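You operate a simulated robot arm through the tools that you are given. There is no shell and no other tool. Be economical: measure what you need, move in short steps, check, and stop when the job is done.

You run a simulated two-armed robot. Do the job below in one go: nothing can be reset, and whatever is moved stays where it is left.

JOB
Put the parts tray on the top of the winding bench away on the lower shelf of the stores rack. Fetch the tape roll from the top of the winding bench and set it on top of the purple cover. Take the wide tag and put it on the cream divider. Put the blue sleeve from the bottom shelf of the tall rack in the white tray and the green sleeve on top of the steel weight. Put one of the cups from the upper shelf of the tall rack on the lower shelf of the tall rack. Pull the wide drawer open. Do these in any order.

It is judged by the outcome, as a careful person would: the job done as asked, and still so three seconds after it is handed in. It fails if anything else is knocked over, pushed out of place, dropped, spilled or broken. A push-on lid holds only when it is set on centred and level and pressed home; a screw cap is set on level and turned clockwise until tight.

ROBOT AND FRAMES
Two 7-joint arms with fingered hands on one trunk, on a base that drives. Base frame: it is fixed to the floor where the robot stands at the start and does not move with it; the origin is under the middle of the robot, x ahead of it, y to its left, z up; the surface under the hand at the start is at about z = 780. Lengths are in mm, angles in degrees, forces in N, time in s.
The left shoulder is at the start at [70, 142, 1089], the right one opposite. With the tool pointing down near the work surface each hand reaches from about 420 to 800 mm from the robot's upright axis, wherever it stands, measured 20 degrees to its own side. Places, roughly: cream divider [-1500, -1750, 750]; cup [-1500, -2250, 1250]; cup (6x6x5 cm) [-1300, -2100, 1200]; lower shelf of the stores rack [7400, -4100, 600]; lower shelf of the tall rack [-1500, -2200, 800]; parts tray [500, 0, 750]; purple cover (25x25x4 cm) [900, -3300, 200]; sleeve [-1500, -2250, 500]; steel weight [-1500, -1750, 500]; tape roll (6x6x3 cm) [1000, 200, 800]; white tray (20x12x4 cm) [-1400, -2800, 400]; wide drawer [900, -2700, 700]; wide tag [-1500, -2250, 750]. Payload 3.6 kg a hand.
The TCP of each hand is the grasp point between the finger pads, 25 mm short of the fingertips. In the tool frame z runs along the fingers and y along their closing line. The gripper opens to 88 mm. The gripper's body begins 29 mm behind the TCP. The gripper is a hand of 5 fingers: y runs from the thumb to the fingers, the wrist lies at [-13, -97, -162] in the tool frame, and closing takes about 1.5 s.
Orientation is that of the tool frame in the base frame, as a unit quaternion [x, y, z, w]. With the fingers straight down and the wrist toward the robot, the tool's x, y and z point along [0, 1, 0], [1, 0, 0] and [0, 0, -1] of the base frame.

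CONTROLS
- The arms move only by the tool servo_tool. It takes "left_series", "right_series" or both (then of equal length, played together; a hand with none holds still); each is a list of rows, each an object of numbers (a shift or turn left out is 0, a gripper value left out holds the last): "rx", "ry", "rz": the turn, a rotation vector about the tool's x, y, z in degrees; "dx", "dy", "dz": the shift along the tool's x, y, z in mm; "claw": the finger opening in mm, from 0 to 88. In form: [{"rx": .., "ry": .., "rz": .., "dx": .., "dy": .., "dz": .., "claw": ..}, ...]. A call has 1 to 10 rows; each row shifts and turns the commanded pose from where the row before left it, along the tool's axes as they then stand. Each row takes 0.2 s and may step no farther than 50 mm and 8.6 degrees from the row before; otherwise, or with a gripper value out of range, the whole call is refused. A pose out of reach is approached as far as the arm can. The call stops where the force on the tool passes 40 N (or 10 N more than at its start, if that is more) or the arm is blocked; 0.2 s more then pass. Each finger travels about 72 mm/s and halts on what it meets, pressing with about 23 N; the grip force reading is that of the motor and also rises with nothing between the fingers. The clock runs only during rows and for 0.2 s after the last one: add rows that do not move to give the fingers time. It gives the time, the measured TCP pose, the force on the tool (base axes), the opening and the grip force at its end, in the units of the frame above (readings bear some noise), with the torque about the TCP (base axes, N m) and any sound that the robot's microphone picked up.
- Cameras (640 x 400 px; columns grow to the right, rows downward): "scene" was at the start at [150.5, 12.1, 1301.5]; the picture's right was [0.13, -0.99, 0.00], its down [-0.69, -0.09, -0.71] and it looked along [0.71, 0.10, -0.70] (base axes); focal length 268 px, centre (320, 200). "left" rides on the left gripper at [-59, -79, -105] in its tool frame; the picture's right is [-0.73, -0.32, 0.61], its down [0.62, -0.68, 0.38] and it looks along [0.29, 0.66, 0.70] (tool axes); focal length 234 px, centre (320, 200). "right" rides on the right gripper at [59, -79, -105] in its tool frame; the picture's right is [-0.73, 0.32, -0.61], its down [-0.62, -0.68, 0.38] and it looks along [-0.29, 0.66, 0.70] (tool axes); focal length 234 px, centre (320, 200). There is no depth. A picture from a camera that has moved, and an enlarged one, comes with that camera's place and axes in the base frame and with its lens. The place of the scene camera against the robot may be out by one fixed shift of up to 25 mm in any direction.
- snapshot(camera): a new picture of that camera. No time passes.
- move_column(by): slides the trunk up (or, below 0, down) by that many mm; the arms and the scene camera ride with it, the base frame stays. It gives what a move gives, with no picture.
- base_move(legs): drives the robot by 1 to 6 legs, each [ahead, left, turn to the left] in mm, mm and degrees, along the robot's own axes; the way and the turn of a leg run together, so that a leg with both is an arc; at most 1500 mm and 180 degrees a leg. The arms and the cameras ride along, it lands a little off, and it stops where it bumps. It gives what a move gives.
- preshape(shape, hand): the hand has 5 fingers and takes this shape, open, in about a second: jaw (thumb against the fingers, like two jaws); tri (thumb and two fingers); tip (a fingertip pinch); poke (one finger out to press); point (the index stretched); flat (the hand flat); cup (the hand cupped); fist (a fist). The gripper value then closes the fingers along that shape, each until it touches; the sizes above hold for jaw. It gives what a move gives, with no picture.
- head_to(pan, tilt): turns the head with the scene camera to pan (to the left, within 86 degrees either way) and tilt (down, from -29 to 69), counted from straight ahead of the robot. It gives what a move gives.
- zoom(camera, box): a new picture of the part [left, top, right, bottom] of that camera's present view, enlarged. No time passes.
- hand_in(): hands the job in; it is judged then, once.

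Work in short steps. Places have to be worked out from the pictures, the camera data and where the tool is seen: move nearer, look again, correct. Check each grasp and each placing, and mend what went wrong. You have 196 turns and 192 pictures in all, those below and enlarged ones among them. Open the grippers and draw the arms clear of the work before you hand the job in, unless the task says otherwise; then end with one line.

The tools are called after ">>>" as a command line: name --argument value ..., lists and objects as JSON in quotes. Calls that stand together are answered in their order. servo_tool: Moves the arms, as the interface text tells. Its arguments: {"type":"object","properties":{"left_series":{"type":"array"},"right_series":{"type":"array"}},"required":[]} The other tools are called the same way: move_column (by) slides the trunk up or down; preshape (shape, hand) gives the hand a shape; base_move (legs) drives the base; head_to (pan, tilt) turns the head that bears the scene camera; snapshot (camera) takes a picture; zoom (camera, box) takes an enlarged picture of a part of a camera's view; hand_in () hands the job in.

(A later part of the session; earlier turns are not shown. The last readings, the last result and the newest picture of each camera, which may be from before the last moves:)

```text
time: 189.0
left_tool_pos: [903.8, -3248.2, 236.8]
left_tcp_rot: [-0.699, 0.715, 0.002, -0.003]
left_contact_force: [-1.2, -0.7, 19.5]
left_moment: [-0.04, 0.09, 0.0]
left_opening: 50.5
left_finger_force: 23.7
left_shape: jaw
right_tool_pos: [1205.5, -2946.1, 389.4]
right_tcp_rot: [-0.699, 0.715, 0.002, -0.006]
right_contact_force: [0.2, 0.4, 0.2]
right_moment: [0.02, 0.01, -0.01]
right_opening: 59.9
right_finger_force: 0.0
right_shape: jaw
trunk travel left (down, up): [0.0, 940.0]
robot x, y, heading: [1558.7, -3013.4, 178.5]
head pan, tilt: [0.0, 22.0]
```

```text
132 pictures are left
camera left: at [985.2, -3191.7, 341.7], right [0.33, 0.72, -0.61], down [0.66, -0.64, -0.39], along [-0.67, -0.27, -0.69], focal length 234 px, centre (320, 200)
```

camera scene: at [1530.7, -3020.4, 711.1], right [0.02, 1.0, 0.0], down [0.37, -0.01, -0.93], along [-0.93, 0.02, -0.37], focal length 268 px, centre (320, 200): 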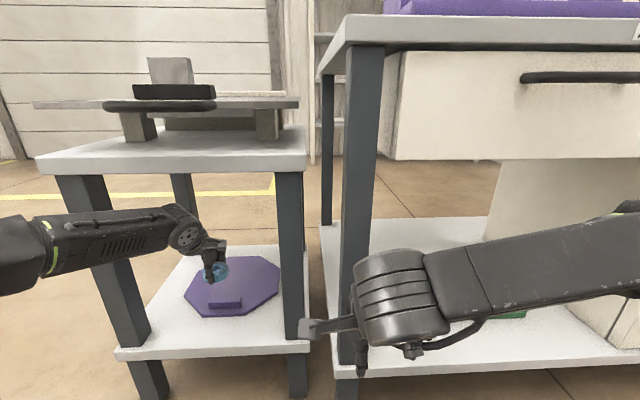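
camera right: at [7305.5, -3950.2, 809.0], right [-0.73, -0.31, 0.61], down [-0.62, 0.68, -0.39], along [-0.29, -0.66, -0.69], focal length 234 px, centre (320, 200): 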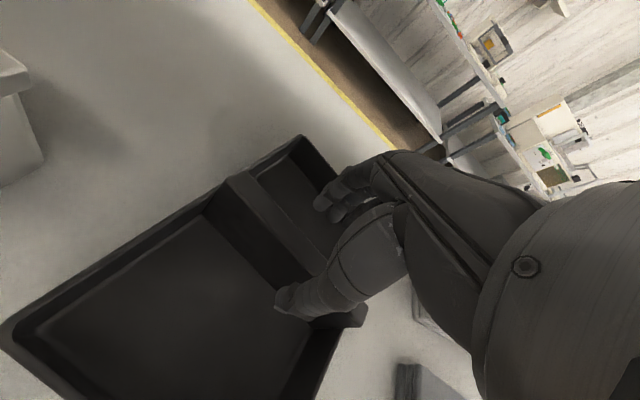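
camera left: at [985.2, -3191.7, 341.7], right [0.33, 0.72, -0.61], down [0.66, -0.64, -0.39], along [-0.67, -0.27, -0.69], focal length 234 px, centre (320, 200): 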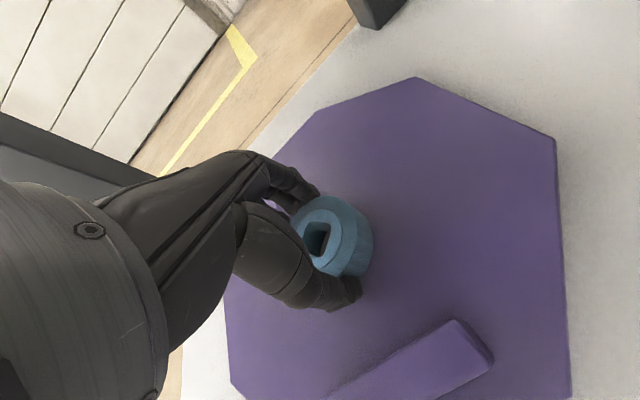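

Contact: the tape sits on the cover. I ease, open, and lift straight off.

>>> servo_tool --left_series '[{"dz": -1}, {"claw": 76}, {"dx": 0}, {"dx": 0}, {"dx": 0}, {"dz": -15}, {"dz": -20}, {"dz": -20}, {"dx": 0}]'

>>> snapshot --camera "left"

```text
time: 191.0
left_tool_pos: [903.5, -3249.6, 289.4]
left_tcp_rot: [-0.7, 0.715, 0.001, 0.0]
left_contact_force: [0.5, 0.7, 1.0]
left_moment: [-0.02, -0.02, -0.02]
left_opening: 75.9
left_finger_force: 0.1
left_shape: jaw
right_tool_pos: [1204.4, -2946.4, 387.0]
right_tcp_rot: [-0.699, 0.715, 0.002, -0.004]
right_contact_force: [-0.4, 0.5, 0.2]
right_moment: [0.01, -0.01, 0.02]
right_opening: 59.5
right_finger_force: 0.0
right_shape: jaw
trunk travel left (down, up): [0.0, 940.0]
robot x, y, heading: [1556.7, -3009.8, 178.9]
head pan, tilt: [0.0, 22.0]
```

```text
131 pictures are left
camera left: at [984.9, -3192.3, 395.2], right [0.34, 0.72, -0.61], down [0.67, -0.64, -0.39], along [-0.66, -0.27, -0.7], focal length 234 px, centre (320, 200)
```

left: 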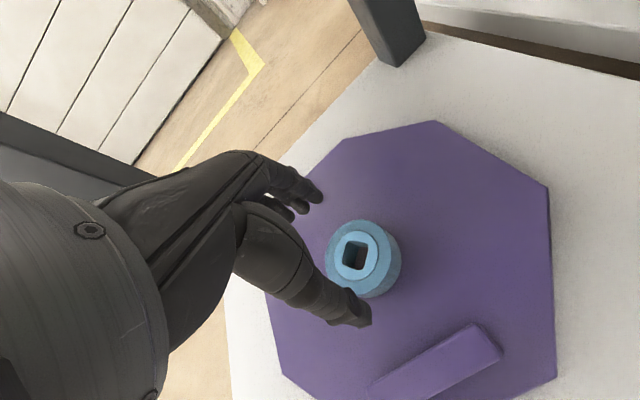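

The tape stands on the cover. I back out, raise the trunk, and turn the right hand to point forward for the drawer handle.

>>> base_move --legs '[[-600, 0, 0], [0, -260, 1.2]]'

>>> move_column --by 330

>>> servo_tool --right_series '[{"rx": -8.2}, {"rx": -8.2}, {"rx": -8.2}, {"rx": -8.2}, {"rx": -8.2}, {"rx": -8.2}, {"rx": -8.2}, {"rx": -8.2}, {"rx": -8.2}, {"rx": -8.2}]'

>>> servo_tool --right_series '[{"rx": -8, "claw": 70}, {"dx": 0}]' --left_series '[{"dx": 20, "dy": -40}, {"dx": 20, "dy": -40}]'

>>> snapshot --camera "scene"

>>> snapshot --camera "right"

```text
time: 195.9
left_tool_pos: [1515.1, -3024.2, 290.0]
left_tcp_rot: [0.708, -0.706, -0.002, 0.001]
left_contact_force: [0.4, -0.5, 0.4]
left_moment: [-0.02, -0.03, 0.01]
left_opening: 76.1
left_finger_force: 0.1
left_shape: jaw
right_tool_pos: [1808.5, -2715.1, 387.3]
right_tcp_rot: [0.708, -0.706, -0.002, 0.005]
right_contact_force: [0.7, -0.3, -0.6]
right_moment: [0.0, -0.02, 0.01]
right_opening: 59.6
right_finger_force: 0.0
right_shape: jaw
trunk travel left (down, up): [0.0, 940.0]
robot x, y, heading: [2162.0, -2770.5, -179.8]
head pan, tilt: [0.0, 22.0]
```

```text
time: 199.1
left_tool_pos: [1516.3, -3024.3, 620.0]
left_tcp_rot: [0.709, -0.705, -0.002, 0.0]
left_contact_force: [0.5, -0.5, 1.1]
left_moment: [-0.03, 0.02, 0.0]
left_opening: 76.1
left_finger_force: 0.2
left_shape: jaw
right_tool_pos: [1808.7, -2715.0, 716.4]
right_tcp_rot: [0.708, -0.706, -0.001, 0.005]
right_contact_force: [-1.1, -0.3, 0.6]
right_moment: [-0.03, 0.0, 0.0]
right_opening: 59.6
right_finger_force: 0.1
right_shape: jaw
trunk travel left (down, up): [-330.0, 610.0]
robot x, y, heading: [2165.8, -2769.9, -179.8]
head pan, tilt: [0.0, 22.0]
```

```text
time: 200.8
left_tool_pos: [1515.2, -3025.1, 619.3]
left_tcp_rot: [0.709, -0.705, -0.001, 0.001]
left_contact_force: [-0.1, 0.1, -0.3]
left_moment: [-0.03, 0.04, -0.04]
left_opening: 76.2
left_finger_force: 0.0
left_shape: jaw
right_tool_pos: [1748.4, -2754.4, 733.6]
right_tcp_rot: [-0.629, 0.66, 0.272, -0.308]
right_contact_force: [-0.3, 0.8, 0.8]
right_moment: [-0.03, 0.01, 0.01]
right_opening: 59.7
right_finger_force: 0.1
right_shape: jaw
right hand out of reach, approached as far as the arm can: row 1, 2, 3, 4, 5, 6, 7, 8
trunk travel left (down, up): [-330.0, 610.0]
robot x, y, heading: [2161.6, -2769.7, -179.9]
head pan, tilt: [0.0, 22.0]
stopped in row 8 (right hand): the arm was blocked; the commanded pose is now the measured one
```

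```text
time: 201.6
left_tool_pos: [1595.6, -3066.2, 618.2]
left_tcp_rot: [0.709, -0.706, -0.001, -0.001]
left_contact_force: [-0.1, -0.3, -0.1]
left_moment: [-0.01, -0.02, 0.0]
left_opening: 76.1
left_finger_force: 0.2
left_shape: jaw
right_tool_pos: [1741.0, -2746.6, 738.0]
right_tcp_rot: [-0.609, 0.673, 0.266, -0.325]
right_contact_force: [0.1, 0.1, 0.0]
right_moment: [-0.01, -0.03, -0.01]
right_opening: 69.6
right_finger_force: 0.0
right_shape: jaw
right hand out of reach, approached as far as the arm can: row 1
trunk travel left (down, up): [-330.0, 610.0]
robot x, y, heading: [2165.6, -2764.2, -179.7]
head pan, tilt: [0.0, 22.0]
stopped in row 2 (right hand): the arm was blocked; the commanded pose is now the measured one
```

```text
130 pictures are left
camera scene: at [2039.6, -2773.7, 1039.7], right [-0.06, 1.0, 0.0], down [0.39, 0.02, -0.92], along [-0.92, -0.05, -0.39], focal length 268 px, centre (320, 200)
```

scene: 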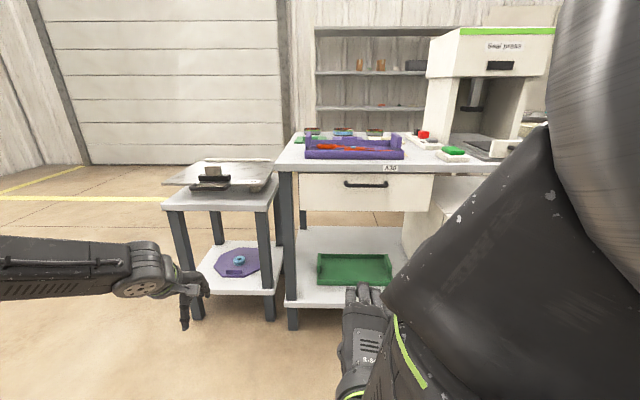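

```text
129 pictures are left
camera right: at [1869.9, -2809.5, 754.2], right [0.29, 0.78, 0.55], down [0.18, 0.53, -0.83], along [-0.94, 0.34, 0.01], focal length 234 px, centre (320, 200)
```

right: 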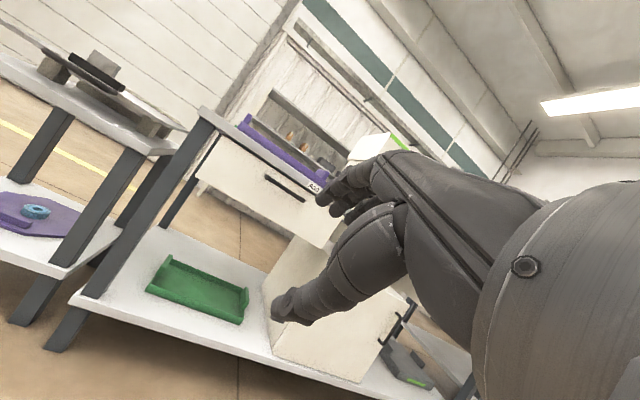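

The hand was too near the body for that turn. I extend it forward first, then continue turning.

>>> servo_tool --right_series '[{"dx": 2, "dy": 26, "dz": 30}, {"dx": 2, "dy": 26, "dz": 30}, {"dx": 2, "dy": 26, "dz": 30}, {"dx": 2, "dy": 26, "dz": 30}, {"dx": 2, "dy": 26, "dz": 30}, {"dx": 0}]'

>>> servo_tool --right_series '[{"rx": -8}, {"rx": -8}, {"rx": -8}, {"rx": -8}, {"rx": -8}, {"dx": 0}]'

>>> snapshot --camera "scene"

```text
time: 203.0
left_tool_pos: [1595.1, -3066.4, 618.4]
left_tcp_rot: [0.708, -0.706, -0.001, 0.0]
left_contact_force: [0.5, -0.3, 0.8]
left_moment: [0.01, -0.01, 0.01]
left_opening: 76.3
left_finger_force: 0.0
left_shape: jaw
right_tool_pos: [1540.6, -2749.0, 740.6]
right_tcp_rot: [-0.61, 0.672, 0.268, -0.324]
right_contact_force: [0.0, 1.1, 0.6]
right_moment: [0.02, 0.0, -0.03]
right_opening: 69.9
right_finger_force: 0.0
right_shape: jaw
trunk travel left (down, up): [-330.0, 610.0]
robot x, y, heading: [2165.9, -2769.8, -179.8]
head pan, tilt: [0.0, 22.0]
```

```text
time: 204.4
left_tool_pos: [1595.2, -3064.7, 619.3]
left_tcp_rot: [0.708, -0.707, -0.001, 0.0]
left_contact_force: [-0.5, 0.3, 0.4]
left_moment: [0.03, 0.0, -0.03]
left_opening: 76.1
left_finger_force: 0.0
left_shape: jaw
right_tool_pos: [1457.4, -2839.6, 868.4]
right_tcp_rot: [-0.461, 0.556, 0.475, -0.503]
right_contact_force: [0.2, -0.3, -0.1]
right_moment: [0.02, -0.01, 0.01]
right_opening: 69.6
right_finger_force: 0.1
right_shape: jaw
right hand out of reach, approached as far as the arm can: row 2, 3, 4, 5
trunk travel left (down, up): [-330.0, 610.0]
robot x, y, heading: [2162.2, -2768.4, -179.9]
head pan, tilt: [0.0, 22.0]
```

```text
128 pictures are left
camera scene: at [2039.5, -2769.1, 1041.1], right [0.0, 1.0, 0.0], down [0.37, 0.0, -0.93], along [-0.93, 0.0, -0.37], focal length 268 px, centre (320, 200)
```

scene: 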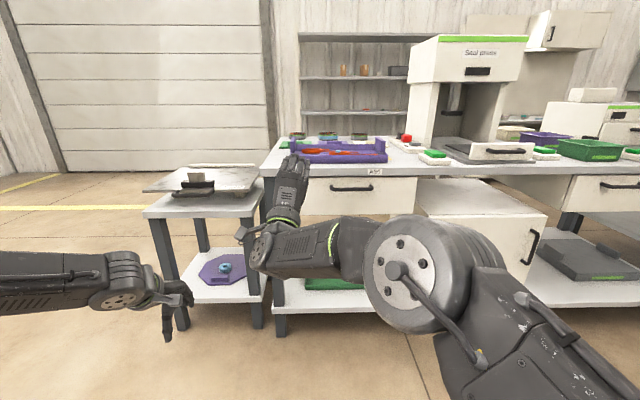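

Orientation is now nearly horizontal. I bring the hand right and down to line up with the handle's height.

>>> servo_tool --right_series '[{"dx": -37, "dy": -23.5, "dz": -6.7}, {"dx": -37, "dy": -23.5, "dz": -6.7}, {"dx": -37, "dy": -23.5, "dz": -6.7}, {"dx": -37, "dy": -23.5, "dz": -6.7}, {"dx": -37, "dy": -23.5, "dz": -6.7}, {"dx": -37, "dy": -23.5, "dz": -6.7}, {"dx": 0}]'

>>> snapshot --camera "right"

>>> snapshot --camera "scene"

```text
time: 206.0
left_tool_pos: [1595.7, -3064.5, 618.1]
left_tcp_rot: [0.708, -0.706, -0.002, 0.0]
left_contact_force: [0.4, -0.8, -0.8]
left_moment: [0.02, -0.03, -0.01]
left_opening: 76.0
left_finger_force: 0.1
left_shape: jaw
right_tool_pos: [1464.9, -2824.8, 897.8]
right_tcp_rot: [-0.461, 0.546, 0.479, -0.509]
right_contact_force: [0.0, 1.0, 0.4]
right_moment: [0.0, -0.01, -0.02]
right_opening: 69.8
right_finger_force: 0.0
right_shape: jaw
right hand out of reach, approached as far as the arm can: row 1, 2, 3, 4, 5, 6
trunk travel left (down, up): [-330.0, 610.0]
robot x, y, heading: [2164.4, -2765.3, -179.8]
head pan, tilt: [0.0, 22.0]
```

```text
127 pictures are left
camera right: at [1568.9, -2897.3, 830.8], right [0.64, 0.73, 0.25], down [-0.34, 0.56, -0.76], along [-0.69, 0.4, 0.6], focal length 234 px, centre (320, 200)
```

right: 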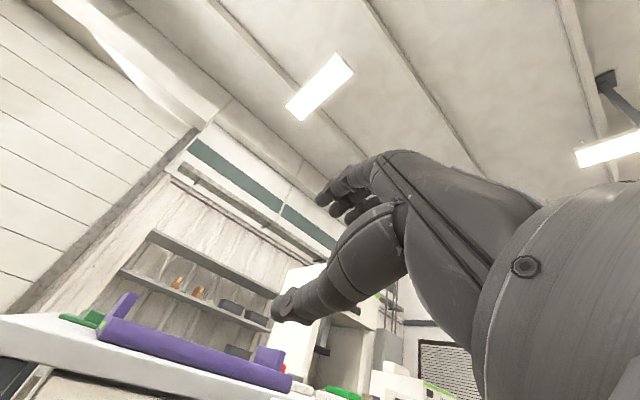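

```text
126 pictures are left
camera scene: at [2039.5, -2769.2, 1041.1], right [0.0, 1.0, 0.0], down [0.37, 0.0, -0.93], along [-0.93, 0.0, -0.37], focal length 268 px, centre (320, 200)
```

scene: 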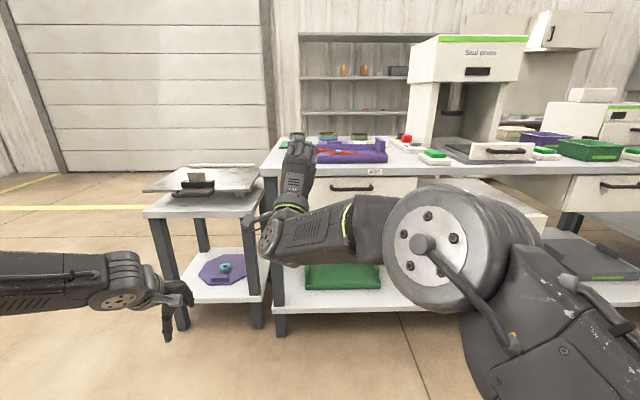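

The wrist limits block a fully horizontal hand; a ~45° pitched hand hooks the bar just as well. I rotate back 45°.

>>> servo_tool --right_series '[{"rx": 8}, {"rx": 8}, {"rx": 8}, {"rx": 8}, {"rx": 8}, {"rx": 5}, {"dx": 0}]'

>>> snapshot --camera "scene"

>>> snapshot --camera "right"

```text
time: 207.6
left_tool_pos: [1594.4, -3066.4, 619.6]
left_tcp_rot: [0.709, -0.705, -0.002, 0.001]
left_contact_force: [-0.7, 0.2, 0.1]
left_moment: [-0.02, 0.03, -0.03]
left_opening: 76.0
left_finger_force: 0.0
left_shape: jaw
right_tool_pos: [1464.1, -2823.7, 898.1]
right_tcp_rot: [-0.624, 0.682, 0.239, -0.298]
right_contact_force: [1.0, -0.6, 0.9]
right_moment: [-0.01, -0.01, 0.01]
right_opening: 70.0
right_finger_force: 0.2
right_shape: jaw
trunk travel left (down, up): [-330.0, 610.0]
robot x, y, heading: [2164.5, -2769.6, -179.7]
head pan, tilt: [0.0, 22.0]
```

```text
125 pictures are left
camera scene: at [2039.5, -2769.2, 1041.1], right [0.0, 1.0, 0.0], down [0.37, 0.0, -0.93], along [-0.93, 0.0, -0.37], focal length 268 px, centre (320, 200)
```

scene: 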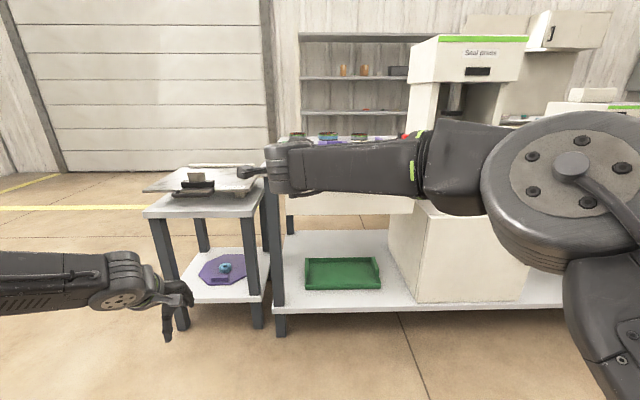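

```text
124 pictures are left
camera right: at [1592.6, -2885.2, 924.6], right [0.23, 0.78, 0.58], down [0.24, 0.53, -0.81], along [-0.94, 0.33, -0.07], focal length 234 px, centre (320, 200)
```

right: 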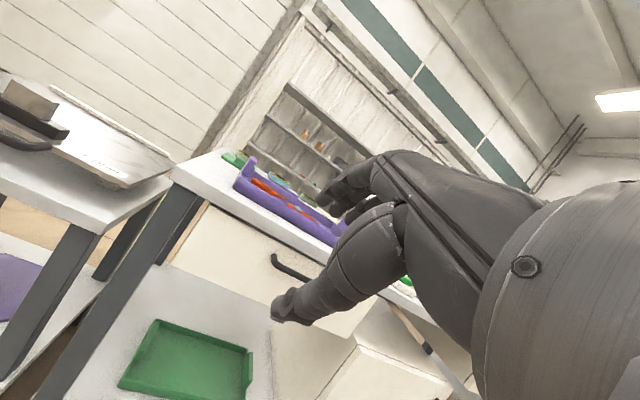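

Pitch is now 45°, reachable. I move right and down toward the handle's height, staying back at x≈1520.

>>> servo_tool --right_series '[{"dx": -31, "dy": -22.5, "dz": 12.4}, {"dx": -31, "dy": -22.5, "dz": 12.4}, {"dx": -31, "dy": -22.5, "dz": 12.4}, {"dx": -31, "dy": -22.5, "dz": 12.4}, {"dx": -31, "dy": -22.5, "dz": 12.4}, {"dx": -31, "dy": -22.5, "dz": 12.4}, {"dx": -31, "dy": -22.5, "dz": 12.4}, {"dx": 0}]'

>>> snapshot --camera "right"

>>> snapshot --camera "scene"

```text
time: 209.4
left_tool_pos: [1594.2, -3064.7, 617.6]
left_tcp_rot: [0.708, -0.706, -0.002, 0.0]
left_contact_force: [0.3, 0.0, 0.4]
left_moment: [0.03, 0.01, 0.0]
left_opening: 76.0
left_finger_force: 0.1
left_shape: jaw
right_tool_pos: [1524.3, -2646.1, 719.0]
right_tcp_rot: [-0.621, 0.687, 0.238, -0.292]
right_contact_force: [-1.0, 0.2, -0.2]
right_moment: [0.01, 0.0, -0.03]
right_opening: 69.7
right_finger_force: 0.0
right_shape: jaw
right hand out of reach, approached as far as the arm can: row 7
trunk travel left (down, up): [-330.0, 610.0]
robot x, y, heading: [2162.5, -2771.1, -180.0]
head pan, tilt: [0.0, 22.0]
```

```text
123 pictures are left
camera right: at [1651.0, -2709.7, 747.3], right [0.23, 0.78, 0.58], down [0.26, 0.53, -0.81], along [-0.94, 0.34, -0.08], focal length 234 px, centre (320, 200)
```

right: 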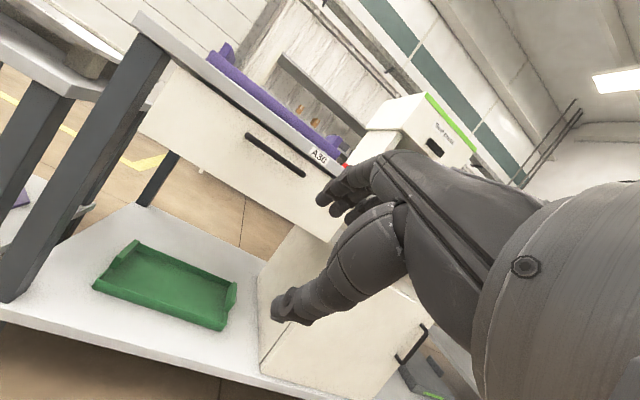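

```text
122 pictures are left
camera scene: at [2039.7, -2769.7, 1041.1], right [0.0, 1.0, 0.0], down [0.37, 0.0, -0.93], along [-0.93, 0.0, -0.37], focal length 268 px, centre (320, 200)
```

scene: 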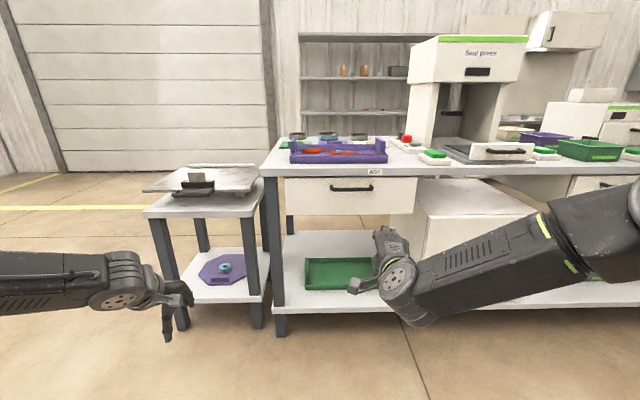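

Handle is near y≈-2657, z≈729, x≈1080–1140. I drive 250 mm closer and refine.

>>> base_move --legs '[[250, 0, 0]]'

>>> snapshot --camera "right"

>>> snapshot --camera "scene"

```text
time: 211.2
left_tool_pos: [1347.8, -3065.1, 618.4]
left_tcp_rot: [0.708, -0.706, -0.001, -0.001]
left_contact_force: [0.0, -0.1, -0.3]
left_moment: [-0.04, 0.0, -0.01]
left_opening: 75.9
left_finger_force: 0.0
left_shape: jaw
right_tool_pos: [1276.9, -2646.3, 719.0]
right_tcp_rot: [-0.621, 0.688, 0.238, -0.292]
right_contact_force: [0.0, 0.7, -0.3]
right_moment: [-0.02, 0.0, 0.01]
right_opening: 69.7
right_finger_force: 0.1
right_shape: jaw
trunk travel left (down, up): [-330.0, 610.0]
robot x, y, heading: [1914.6, -2770.6, -180.0]
head pan, tilt: [0.0, 22.0]
```

```text
121 pictures are left
camera right: at [1403.5, -2709.0, 746.7], right [0.23, 0.78, 0.58], down [0.26, 0.53, -0.81], along [-0.94, 0.34, -0.08], focal length 234 px, centre (320, 200)
```

right: 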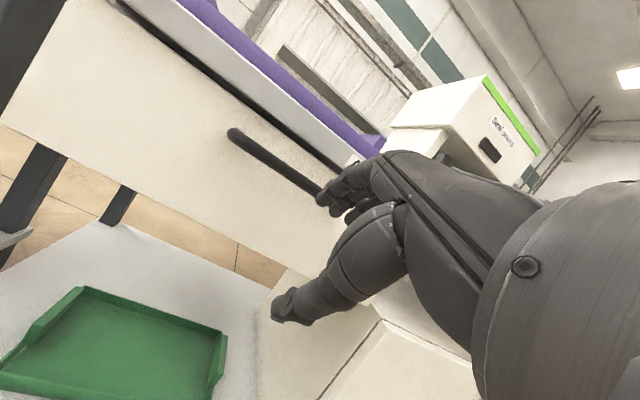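

```text
120 pictures are left
camera scene: at [1791.9, -2769.5, 1041.0], right [0.0, 1.0, 0.0], down [0.38, 0.0, -0.93], along [-0.93, 0.0, -0.38], focal length 268 px, centre (320, 200)
```

scene: 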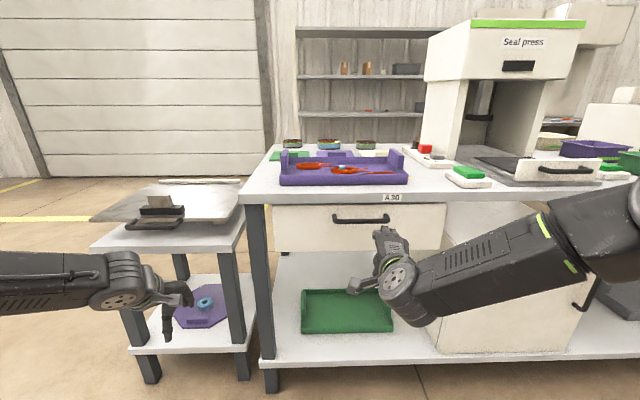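

I estimate the bar at z≈729, x≈1100–1150. I raise the hand 45 mm, advance 60 mm with a 55 mm opening, and look again.

>>> servo_tool --right_series '[{"dy": 35, "dz": -28, "claw": 55}, {"dy": 21, "dz": 21}, {"dy": 21, "dz": 21}, {"dx": 0}]'

>>> snapshot --camera "right"

>>> zoom --camera "scene" --box '[230, 150, 470, 300]'

```text
time: 212.2
left_tool_pos: [1348.0, -3064.7, 618.5]
left_tcp_rot: [0.708, -0.706, -0.001, 0.0]
left_contact_force: [0.5, -0.1, 0.5]
left_moment: [0.02, 0.0, 0.0]
left_opening: 76.0
left_finger_force: 0.0
left_shape: jaw
right_tool_pos: [1210.3, -2636.3, 761.3]
right_tcp_rot: [-0.621, 0.687, 0.238, -0.292]
right_contact_force: [0.2, 0.0, 0.1]
right_moment: [0.03, 0.0, 0.0]
right_opening: 55.3
right_finger_force: 0.1
right_shape: jaw
trunk travel left (down, up): [-330.0, 610.0]
robot x, y, heading: [1916.3, -2774.0, -179.7]
head pan, tilt: [0.0, 22.0]
```

```text
119 pictures are left
camera right: at [1337.9, -2700.0, 789.7], right [0.24, 0.78, 0.58], down [0.26, 0.53, -0.81], along [-0.94, 0.34, -0.08], focal length 234 px, centre (320, 200)
```

right: 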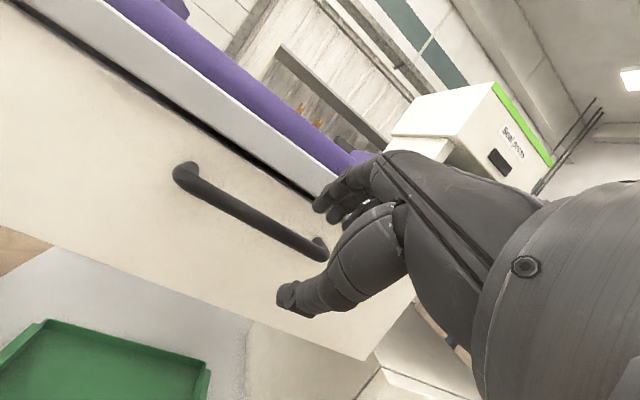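

```text
2.67 times, centred on (350, 225) of scene
camera zoom: at [1792.8, -2769.5, 1041.1], right [0.0, 1.0, 0.0], down [0.37, 0.0, -0.93], along [-0.93, 0.0, -0.37], focal length 715 px, centre (240, 133)
```

zoom: 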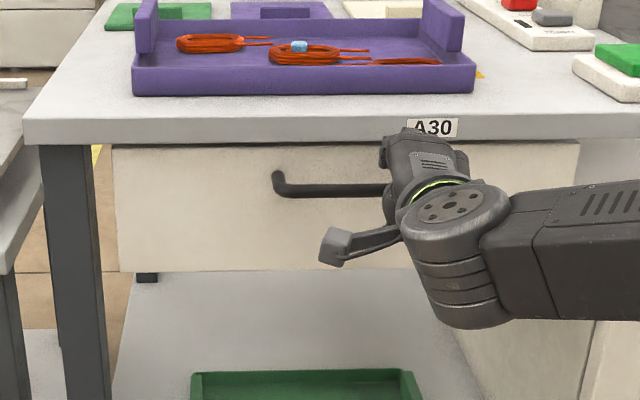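

Triangulated: the bar spans y −2735…−2596 at x≈1131, z≈729. I move to just above-front of its centre, then slide along the tool axis over it.

>>> servo_tool --right_series '[{"dx": 13.5, "dy": 15.3, "dz": 15}, {"dx": 13.5, "dy": 15.3, "dz": 15}, {"dz": 15}, {"dz": 12}, {"dx": 0}]'

>>> snapshot --camera "right"

```text
time: 213.3
left_tool_pos: [1351.8, -3064.7, 622.2]
left_tcp_rot: [-0.706, 0.708, 0.003, -0.002]
left_contact_force: [-0.8, 1.1, -0.4]
left_moment: [0.04, -0.03, 0.0]
left_opening: 76.3
left_finger_force: 0.1
left_shape: jaw
right_tool_pos: [1157.5, -2661.3, 753.5]
right_tcp_rot: [-0.619, 0.686, 0.242, -0.295]
right_contact_force: [35.8, 2.0, 9.2]
right_moment: [0.13, 0.88, -0.45]
right_opening: 48.3
right_finger_force: 0.0
right_shape: jaw
trunk travel left (down, up): [-330.0, 610.0]
robot x, y, heading: [1918.1, -2769.0, 180.0]
head pan, tilt: [0.0, 22.0]
stopped in row 5 (right hand): the force on the tool passed its limit at 45 N (the readings are from after the stop); the commanded pose is now the measured one
```

```text
117 pictures are left
camera right: at [1283.3, -2725.1, 780.9], right [0.24, 0.78, 0.58], down [0.25, 0.53, -0.81], along [-0.94, 0.34, -0.07], focal length 234 px, centre (320, 200)
```

right: 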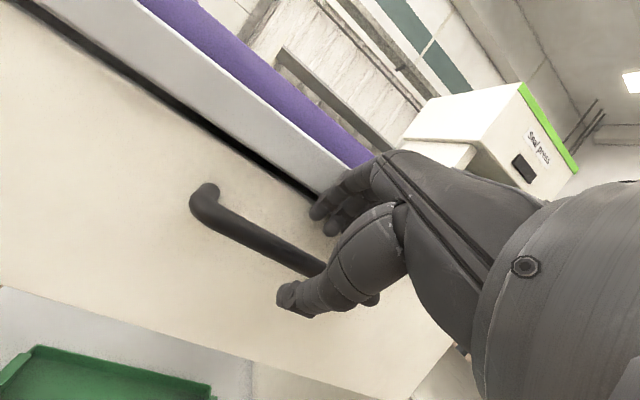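

The fingers' backs meet the bench-top edge (z≈770). I retreat a little, narrow the opening to 32 mm, and slide in again.

>>> servo_tool --right_series '[{"dz": -18}, {"claw": 32}, {"dx": 0}, {"dx": 0}, {"dy": 4}, {"dz": 15}, {"dx": 0}]'

>>> snapshot --camera "right"

```text
time: 214.9
left_tool_pos: [1349.8, -3064.3, 619.4]
left_tcp_rot: [0.708, -0.707, -0.001, 0.0]
left_contact_force: [0.1, 0.0, 0.3]
left_moment: [-0.01, 0.0, 0.01]
left_opening: 76.2
left_finger_force: 0.0
left_shape: jaw
right_tool_pos: [1151.5, -2660.3, 752.4]
right_tcp_rot: [-0.62, 0.687, 0.24, -0.293]
right_contact_force: [18.7, 0.7, -1.1]
right_moment: [0.01, 0.18, -0.24]
right_opening: 31.1
right_finger_force: 0.0
right_shape: jaw
trunk travel left (down, up): [-330.0, 610.0]
robot x, y, heading: [1923.0, -2767.0, -179.9]
head pan, tilt: [0.0, 22.0]
```

```text
116 pictures are left
camera right: at [1278.6, -2724.0, 780.5], right [0.24, 0.78, 0.58], down [0.25, 0.53, -0.81], along [-0.94, 0.34, -0.07], focal length 234 px, centre (320, 200)
```

right: 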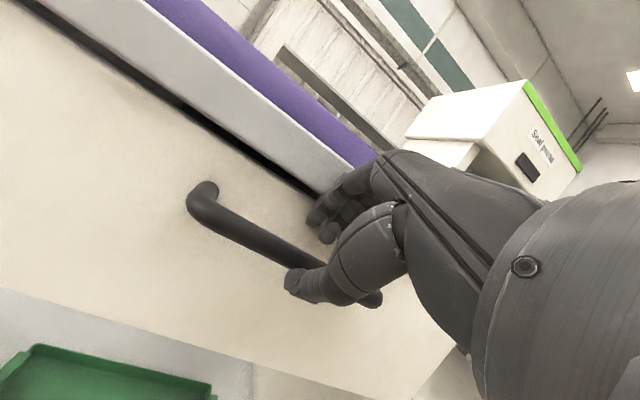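

>>> zoom --camera "right" --box '[170, 120, 430, 330]'

>>> zoom --camera "scene" --box '[280, 170, 440, 270]'

```text
1.90 times, centred on (300, 225) of right
camera zoom: at [1278.6, -2724.0, 780.5], right [0.24, 0.78, 0.58], down [0.25, 0.53, -0.81], along [-0.94, 0.34, -0.07], focal length 446 px, centre (358, 152)
```

zoom: 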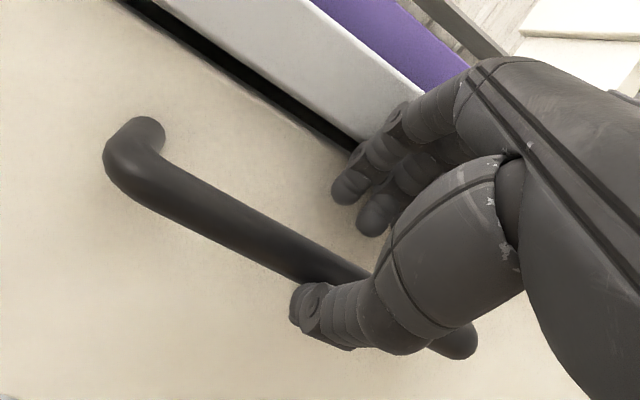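

```text
4.00 times, centred on (360, 220) of scene
camera zoom: at [1796.2, -2769.2, 1041.4], right [0.0, 1.0, 0.0], down [0.37, 0.0, -0.93], along [-0.93, 0.0, -0.37], focal length 1072 px, centre (160, 120)
```

zoom: 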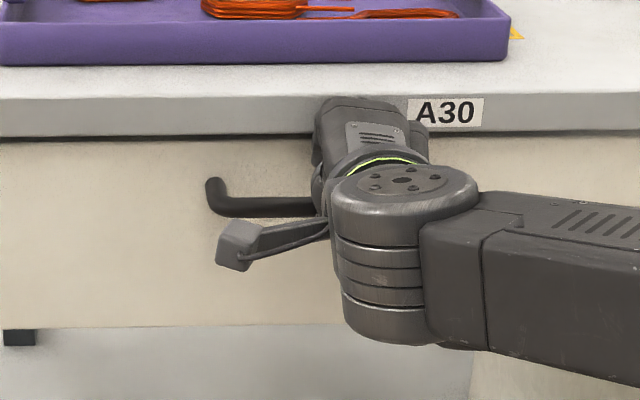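

The fingertips touch the drawer face just above the bar. I move straight down so they go behind the bar.

>>> servo_tool --right_series '[{"dx": -1, "dy": -5.5, "dz": 1}, {"dx": -1, "dy": -5, "dz": 5}, {"dx": -1, "dy": -5, "dz": 5}, {"dx": 0}]'

>>> zoom --camera "right" --box '[170, 120, 430, 330]'

```text
time: 215.9
left_tool_pos: [1348.4, -3063.9, 618.9]
left_tcp_rot: [0.708, -0.707, -0.002, 0.0]
left_contact_force: [1.1, -0.5, 0.4]
left_moment: [-0.02, -0.02, 0.0]
left_opening: 76.3
left_finger_force: 0.0
left_shape: jaw
right_tool_pos: [1151.5, -2660.9, 733.6]
right_tcp_rot: [-0.62, 0.688, 0.238, -0.291]
right_contact_force: [0.2, 0.1, -0.1]
right_moment: [-0.01, -0.04, -0.01]
right_opening: 32.2
right_finger_force: 0.1
right_shape: jaw
trunk travel left (down, up): [-330.0, 610.0]
robot x, y, heading: [1916.4, -2772.7, -180.2]
head pan, tilt: [0.0, 22.0]
```

```text
1.90 times, centred on (300, 225) of right
camera zoom: at [1280.1, -2724.3, 761.3], right [0.24, 0.78, 0.58], down [0.26, 0.53, -0.81], along [-0.94, 0.34, -0.07], focal length 446 px, centre (358, 152)
```

zoom: 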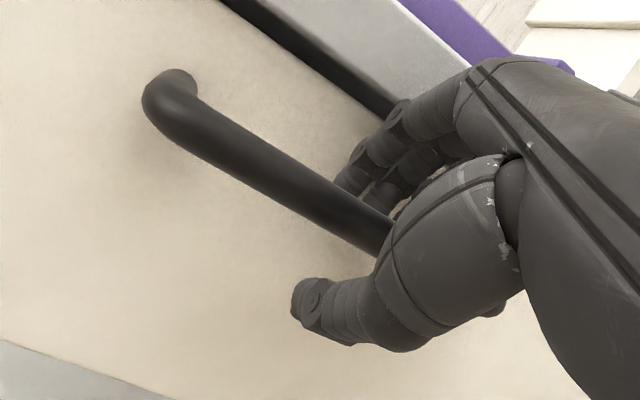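

The fingertips are behind the bar and the thumb in front. I close the hand.

>>> servo_tool --right_series '[{"claw": 0}, {"dx": 0}, {"dx": 0}, {"dx": 0}, {"dx": 0}]'

>>> zoom --camera "right" --box '[170, 120, 430, 330]'

```text
time: 217.1
left_tool_pos: [1346.9, -3063.9, 617.7]
left_tcp_rot: [0.707, -0.707, 0.0, 0.0]
left_contact_force: [-0.2, 0.5, 0.4]
left_moment: [0.02, 0.0, -0.01]
left_opening: 76.0
left_finger_force: 0.0
left_shape: jaw
right_tool_pos: [1152.3, -2660.6, 730.6]
right_tcp_rot: [-0.62, 0.688, 0.238, -0.291]
right_contact_force: [-1.1, 0.2, -6.3]
right_moment: [0.07, -0.01, 0.05]
right_opening: 1.8
right_finger_force: 23.0
right_shape: jaw
trunk travel left (down, up): [-330.0, 610.0]
robot x, y, heading: [1914.0, -2771.5, -180.2]
head pan, tilt: [0.0, 22.0]
```

```text
1.90 times, centred on (300, 225) of right
camera zoom: at [1279.4, -2724.5, 760.0], right [0.23, 0.78, 0.58], down [0.26, 0.53, -0.81], along [-0.94, 0.34, -0.08], focal length 446 px, centre (358, 152)
```

zoom: 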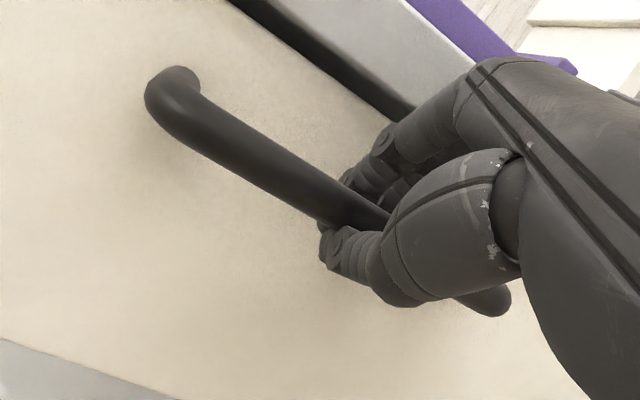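

The bar is enclosed. I drive back to pull the drawer out.

>>> base_move --legs '[[-120, 0, 0]]'

>>> snapshot --camera "scene"

```text
time: 218.3
left_tool_pos: [1465.4, -3063.3, 617.6]
left_tcp_rot: [-0.707, 0.707, 0.0, 0.001]
left_contact_force: [0.8, 0.2, -0.5]
left_moment: [0.02, -0.02, 0.0]
left_opening: 76.2
left_finger_force: 0.0
left_shape: jaw
right_tool_pos: [1269.2, -2658.6, 731.6]
right_tcp_rot: [-0.62, 0.689, 0.238, -0.291]
right_contact_force: [0.1, 10.1, -9.1]
right_moment: [0.06, -0.06, 0.0]
right_opening: 2.6
right_finger_force: 22.9
right_shape: jaw
trunk travel left (down, up): [-330.0, 610.0]
robot x, y, heading: [2037.2, -2770.3, -179.9]
head pan, tilt: [0.0, 22.0]
```

```text
111 pictures are left
camera scene: at [1909.8, -2767.5, 1040.9], right [0.0, 1.0, 0.0], down [0.38, 0.0, -0.93], along [-0.93, 0.0, -0.38], focal length 268 px, centre (320, 200)
```

scene: 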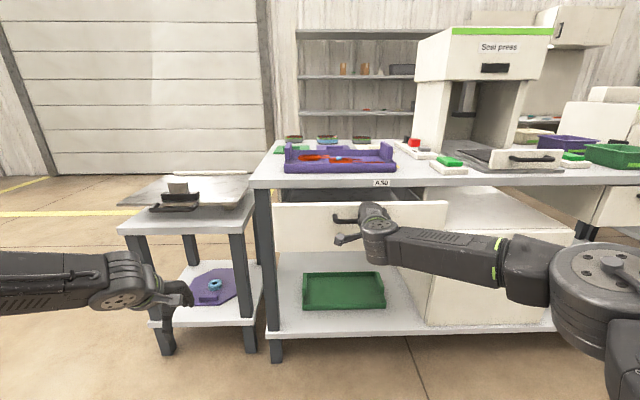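

The drawer is sliding out. I pull another 130 mm.

>>> base_move --legs '[[-130, 0, 0]]'

>>> snapshot --camera "scene"

```text
time: 219.6
left_tool_pos: [1595.4, -3062.9, 617.6]
left_tcp_rot: [0.708, -0.706, 0.0, 0.0]
left_contact_force: [-0.3, 0.1, 0.5]
left_moment: [0.01, 0.0, -0.02]
left_opening: 76.2
left_finger_force: 0.1
left_shape: jaw
right_tool_pos: [1398.1, -2660.8, 732.4]
right_tcp_rot: [-0.621, 0.688, 0.236, -0.292]
right_contact_force: [0.8, 18.8, -10.6]
right_moment: [0.1, -0.05, -0.06]
right_opening: 2.6
right_finger_force: 22.9
right_shape: jaw
trunk travel left (down, up): [-330.0, 610.0]
robot x, y, heading: [2162.9, -2768.3, -179.5]
head pan, tilt: [0.0, 22.0]
```

```text
110 pictures are left
camera scene: at [2038.9, -2766.3, 1040.8], right [0.0, 1.0, 0.0], down [0.38, 0.0, -0.93], along [-0.93, 0.0, -0.38], focal length 268 px, centre (320, 200)
```

scene: 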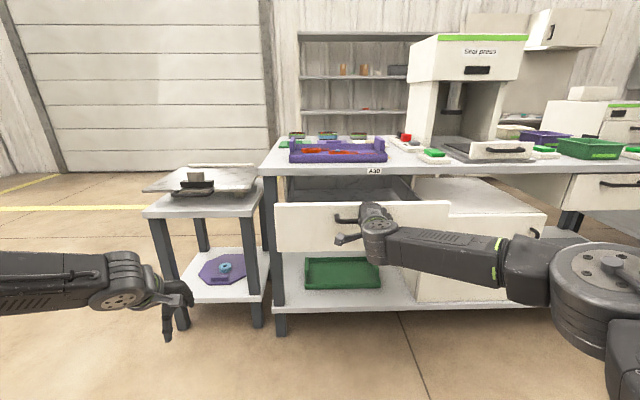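

Open about 245 mm; I pull 60 mm more to be generous while watching for a stop.

>>> base_move --legs '[[-60, 0, 0]]'

>>> snapshot --camera "scene"

```text
time: 220.6
left_tool_pos: [1654.6, -3062.9, 618.2]
left_tcp_rot: [0.708, -0.706, 0.0, 0.0]
left_contact_force: [0.0, 0.1, -0.2]
left_moment: [0.0, 0.0, 0.0]
left_opening: 75.8
left_finger_force: 0.1
left_shape: jaw
right_tool_pos: [1458.6, -2657.0, 730.9]
right_tcp_rot: [-0.619, 0.689, 0.238, -0.291]
right_contact_force: [0.3, 16.6, -10.1]
right_moment: [0.08, -0.04, -0.03]
right_opening: 2.7
right_finger_force: 22.7
right_shape: jaw
trunk travel left (down, up): [-330.0, 610.0]
robot x, y, heading: [2224.5, -2770.6, -179.8]
head pan, tilt: [0.0, 22.0]
```

```text
109 pictures are left
camera scene: at [2098.8, -2766.1, 1040.8], right [0.0, 1.0, 0.0], down [0.38, 0.0, -0.93], along [-0.93, 0.0, -0.38], focal length 268 px, centre (320, 200)
```

scene: 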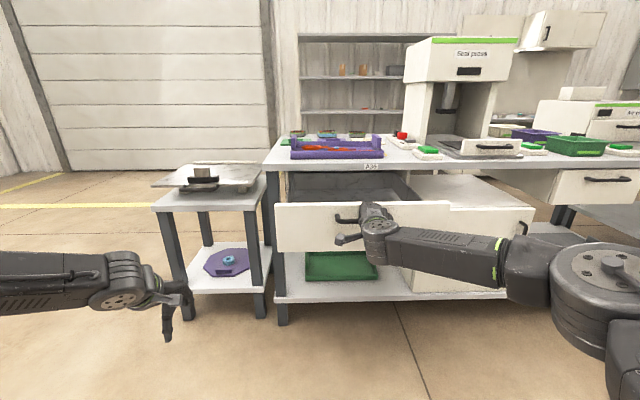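

Drawer is ~300 mm open. I release, lift the fingers over the bar, and back away.

>>> servo_tool --right_series '[{"claw": 34}, {"dx": 0}, {"dx": 0}, {"dx": 1, "dy": 5, "dz": -4}, {"dx": 1, "dy": 6, "dz": -5}, {"dx": 1, "dy": 6, "dz": -5}, {"dx": 1, "dy": 6, "dz": -5}, {"dz": -20}, {"dz": -30}, {"dx": 0}]'

>>> snapshot --camera "right"

```text
time: 222.8
left_tool_pos: [1655.4, -3064.6, 618.9]
left_tcp_rot: [0.708, -0.706, 0.0, -0.001]
left_contact_force: [1.2, 0.2, 0.5]
left_moment: [0.01, -0.01, -0.04]
left_opening: 75.8
left_finger_force: 0.2
left_shape: jaw
right_tool_pos: [1491.5, -2659.2, 798.4]
right_tcp_rot: [-0.62, 0.688, 0.239, -0.29]
right_contact_force: [-0.3, -0.3, -0.5]
right_moment: [-0.02, -0.03, 0.01]
right_opening: 5.4
right_finger_force: 22.9
right_shape: jaw
trunk travel left (down, up): [-330.0, 610.0]
robot x, y, heading: [2222.4, -2772.0, -179.8]
head pan, tilt: [0.0, 22.0]
```

```text
108 pictures are left
camera right: at [1618.0, -2722.2, 827.4], right [0.24, 0.78, 0.58], down [0.26, 0.53, -0.81], along [-0.94, 0.34, -0.08], focal length 234 px, centre (320, 200)
```

right: 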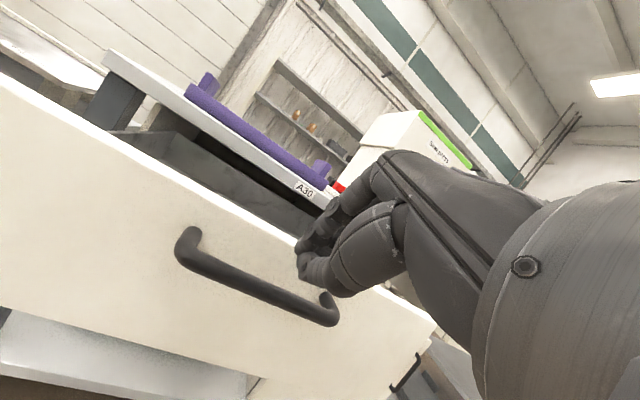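

The hand is off the bar, but the fingers still read nearly closed; I back off and open fully.

>>> servo_tool --right_series '[{"dz": -30, "claw": 88}, {"dz": -30}, {"dx": 0}, {"dx": 0}, {"dx": 0}, {"dx": 0}, {"dx": 0}, {"dx": 0}]'

>>> snapshot --camera "right"

```text
time: 224.6
left_tool_pos: [1655.0, -3063.7, 617.6]
left_tcp_rot: [0.708, -0.707, -0.002, 0.0]
left_contact_force: [-0.2, -0.3, 0.3]
left_moment: [0.0, 0.02, 0.0]
left_opening: 76.3
left_finger_force: 0.2
left_shape: jaw
right_tool_pos: [1531.3, -2658.0, 840.8]
right_tcp_rot: [-0.62, 0.688, 0.239, -0.291]
right_contact_force: [0.6, 0.2, 0.4]
right_moment: [0.04, 0.02, 0.0]
right_opening: 87.9
right_finger_force: 0.1
right_shape: jaw
trunk travel left (down, up): [-330.0, 610.0]
robot x, y, heading: [2224.5, -2766.1, -179.9]
head pan, tilt: [0.0, 22.0]
```

```text
107 pictures are left
camera right: at [1658.9, -2721.6, 868.9], right [0.24, 0.78, 0.58], down [0.26, 0.53, -0.81], along [-0.94, 0.34, -0.08], focal length 234 px, centre (320, 200)
```

right: 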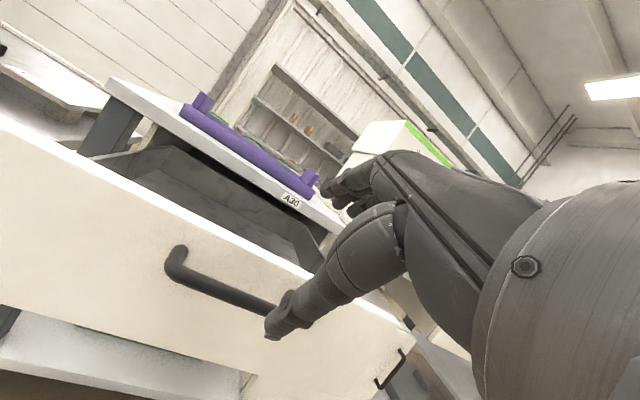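

Drawer job done. I bring the right hand back to pointing down, then drive around the south end of the bench to the tall rack.

>>> servo_tool --right_series '[{"rx": 8, "dz": -10}, {"rx": 8, "dz": -10}, {"rx": 8, "dz": -10}, {"rx": 8}, {"rx": 8}, {"rx": 5}, {"dx": 0}]'

>>> base_move --legs '[[-100, 0, 0], [0, 1450, 0], [1500, 0, 0], [1300, 0, 0]]'

>>> head_to --pan -40 --tilt 15

>>> snapshot --camera "scene"

```text
time: 226.2
left_tool_pos: [1655.2, -3064.5, 617.5]
left_tcp_rot: [0.708, -0.706, -0.001, 0.0]
left_contact_force: [-0.1, -0.5, 0.4]
left_moment: [-0.02, 0.03, -0.01]
left_opening: 76.2
left_finger_force: 0.0
left_shape: jaw
right_tool_pos: [1549.7, -2655.8, 865.1]
right_tcp_rot: [-0.684, 0.727, -0.043, -0.031]
right_contact_force: [0.1, -0.1, 0.1]
right_moment: [0.01, 0.01, 0.01]
right_opening: 87.7
right_finger_force: 0.1
right_shape: jaw
trunk travel left (down, up): [-330.0, 610.0]
robot x, y, heading: [2221.3, -2768.9, -179.7]
head pan, tilt: [0.0, 22.0]
```

```text
time: 247.3
left_tool_pos: [-1032.7, -4629.5, 618.5]
left_tcp_rot: [0.724, -0.689, 0.0, 0.0]
left_contact_force: [-0.2, -0.3, 0.4]
left_moment: [-0.03, -0.02, 0.01]
left_opening: 75.9
left_finger_force: 0.1
left_shape: jaw
right_tool_pos: [-1156.1, -4225.7, 864.3]
right_tcp_rot: [-0.7, 0.712, -0.044, -0.031]
right_contact_force: [0.6, 0.5, 0.6]
right_moment: [0.01, 0.01, 0.02]
right_opening: 87.7
right_finger_force: 0.0
right_shape: jaw
trunk travel left (down, up): [-330.0, 610.0]
robot x, y, heading: [-477.5, -4311.8, -177.3]
head pan, tilt: [0.0, 22.0]
```

```text
time: 248.4
left_tool_pos: [-1032.1, -4628.6, 618.7]
left_tcp_rot: [0.724, -0.69, -0.002, -0.001]
left_contact_force: [-0.1, 0.4, 0.3]
left_moment: [-0.02, 0.02, 0.04]
left_opening: 76.2
left_finger_force: 0.1
left_shape: jaw
right_tool_pos: [-1156.8, -4225.6, 865.0]
right_tcp_rot: [-0.699, 0.713, -0.044, -0.03]
right_contact_force: [1.4, 0.3, 0.5]
right_moment: [-0.02, -0.01, 0.01]
right_opening: 87.6
right_finger_force: 0.0
right_shape: jaw
trunk travel left (down, up): [-330.0, 610.0]
robot x, y, heading: [-475.6, -4314.3, -177.2]
head pan, tilt: [-40.0, 15.0]
```

```text
106 pictures are left
camera scene: at [-582.9, -4253.8, 1052.5], right [0.6, 0.8, 0.0], down [0.21, -0.16, -0.97], along [-0.77, 0.58, -0.26], focal length 268 px, centre (320, 200)
```

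scene: 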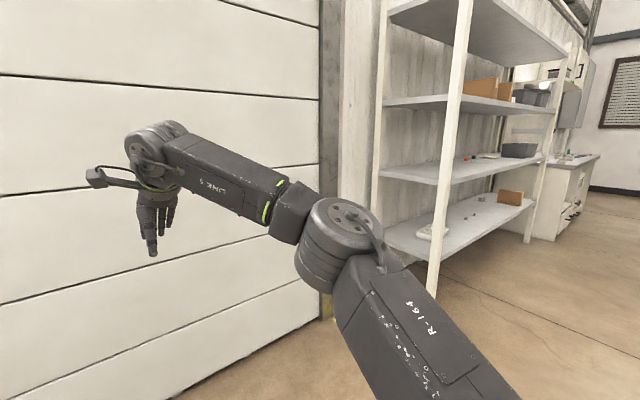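

I drive along the rack front to face its middle and raise the trunk to look at the shelves.

>>> base_move --legs '[[0, 0, -2.7], [0, -1450, 0], [0, -450, 0]]'

>>> move_column --by 400

>>> head_to --pan 0 --tilt 25

>>> snapshot --camera "scene"

```text
time: 258.3
left_tool_pos: [-1050.0, -2701.3, 618.0]
left_tcp_rot: [-0.706, 0.709, 0.001, 0.0]
left_contact_force: [0.5, 0.6, -0.2]
left_moment: [-0.01, -0.02, 0.03]
left_opening: 76.0
left_finger_force: 0.0
left_shape: jaw
right_tool_pos: [-1153.2, -2292.0, 864.1]
right_tcp_rot: [-0.681, 0.731, -0.043, -0.031]
right_contact_force: [0.4, 0.0, -0.1]
right_moment: [0.01, 0.03, -0.02]
right_opening: 87.9
right_finger_force: 0.0
right_shape: jaw
trunk travel left (down, up): [-330.0, 610.0]
robot x, y, heading: [-480.3, -2410.3, 179.8]
head pan, tilt: [-40.0, 15.0]
```

```text
time: 262.1
left_tool_pos: [-1050.4, -2701.2, 1017.7]
left_tcp_rot: [-0.706, 0.708, 0.002, 0.001]
left_contact_force: [0.5, 0.6, 0.6]
left_moment: [0.01, 0.01, 0.04]
left_opening: 75.9
left_finger_force: 0.1
left_shape: jaw
right_tool_pos: [-1153.2, -2292.8, 1264.6]
right_tcp_rot: [-0.682, 0.73, -0.043, -0.032]
right_contact_force: [0.1, -0.4, 0.3]
right_moment: [-0.01, 0.02, 0.0]
right_opening: 87.8
right_finger_force: 0.2
right_shape: jaw
trunk travel left (down, up): [-730.0, 210.0]
robot x, y, heading: [-477.4, -2411.4, 180.0]
head pan, tilt: [-40.0, 15.0]
```

```text
time: 263.2
left_tool_pos: [-1049.9, -2701.1, 1017.8]
left_tcp_rot: [-0.705, 0.709, 0.001, 0.0]
left_contact_force: [-0.4, 0.6, 0.4]
left_moment: [-0.02, 0.0, 0.02]
left_opening: 75.9
left_finger_force: 0.0
left_shape: jaw
right_tool_pos: [-1153.9, -2291.4, 1266.1]
right_tcp_rot: [-0.681, 0.73, -0.043, -0.031]
right_contact_force: [-1.0, 0.0, 0.7]
right_moment: [0.02, 0.03, 0.0]
right_opening: 87.9
right_finger_force: 0.0
right_shape: jaw
trunk travel left (down, up): [-730.0, 210.0]
robot x, y, heading: [-476.7, -2410.9, 179.7]
head pan, tilt: [0.0, 25.0]
```

```text
105 pictures are left
camera scene: at [-602.7, -2408.4, 1436.3], right [0.0, 1.0, 0.0], down [0.42, 0.0, -0.91], along [-0.91, 0.0, -0.42], focal length 268 px, centre (320, 200)
```

scene: 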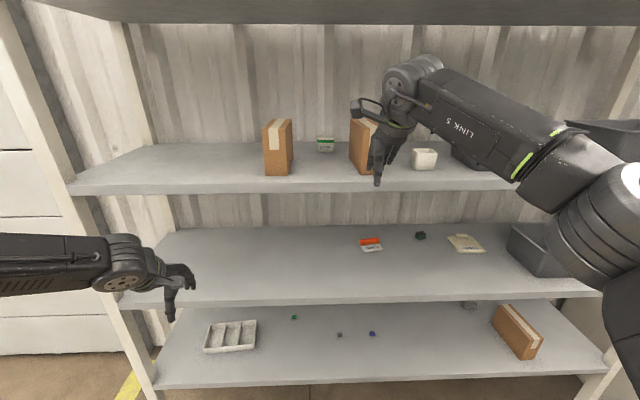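

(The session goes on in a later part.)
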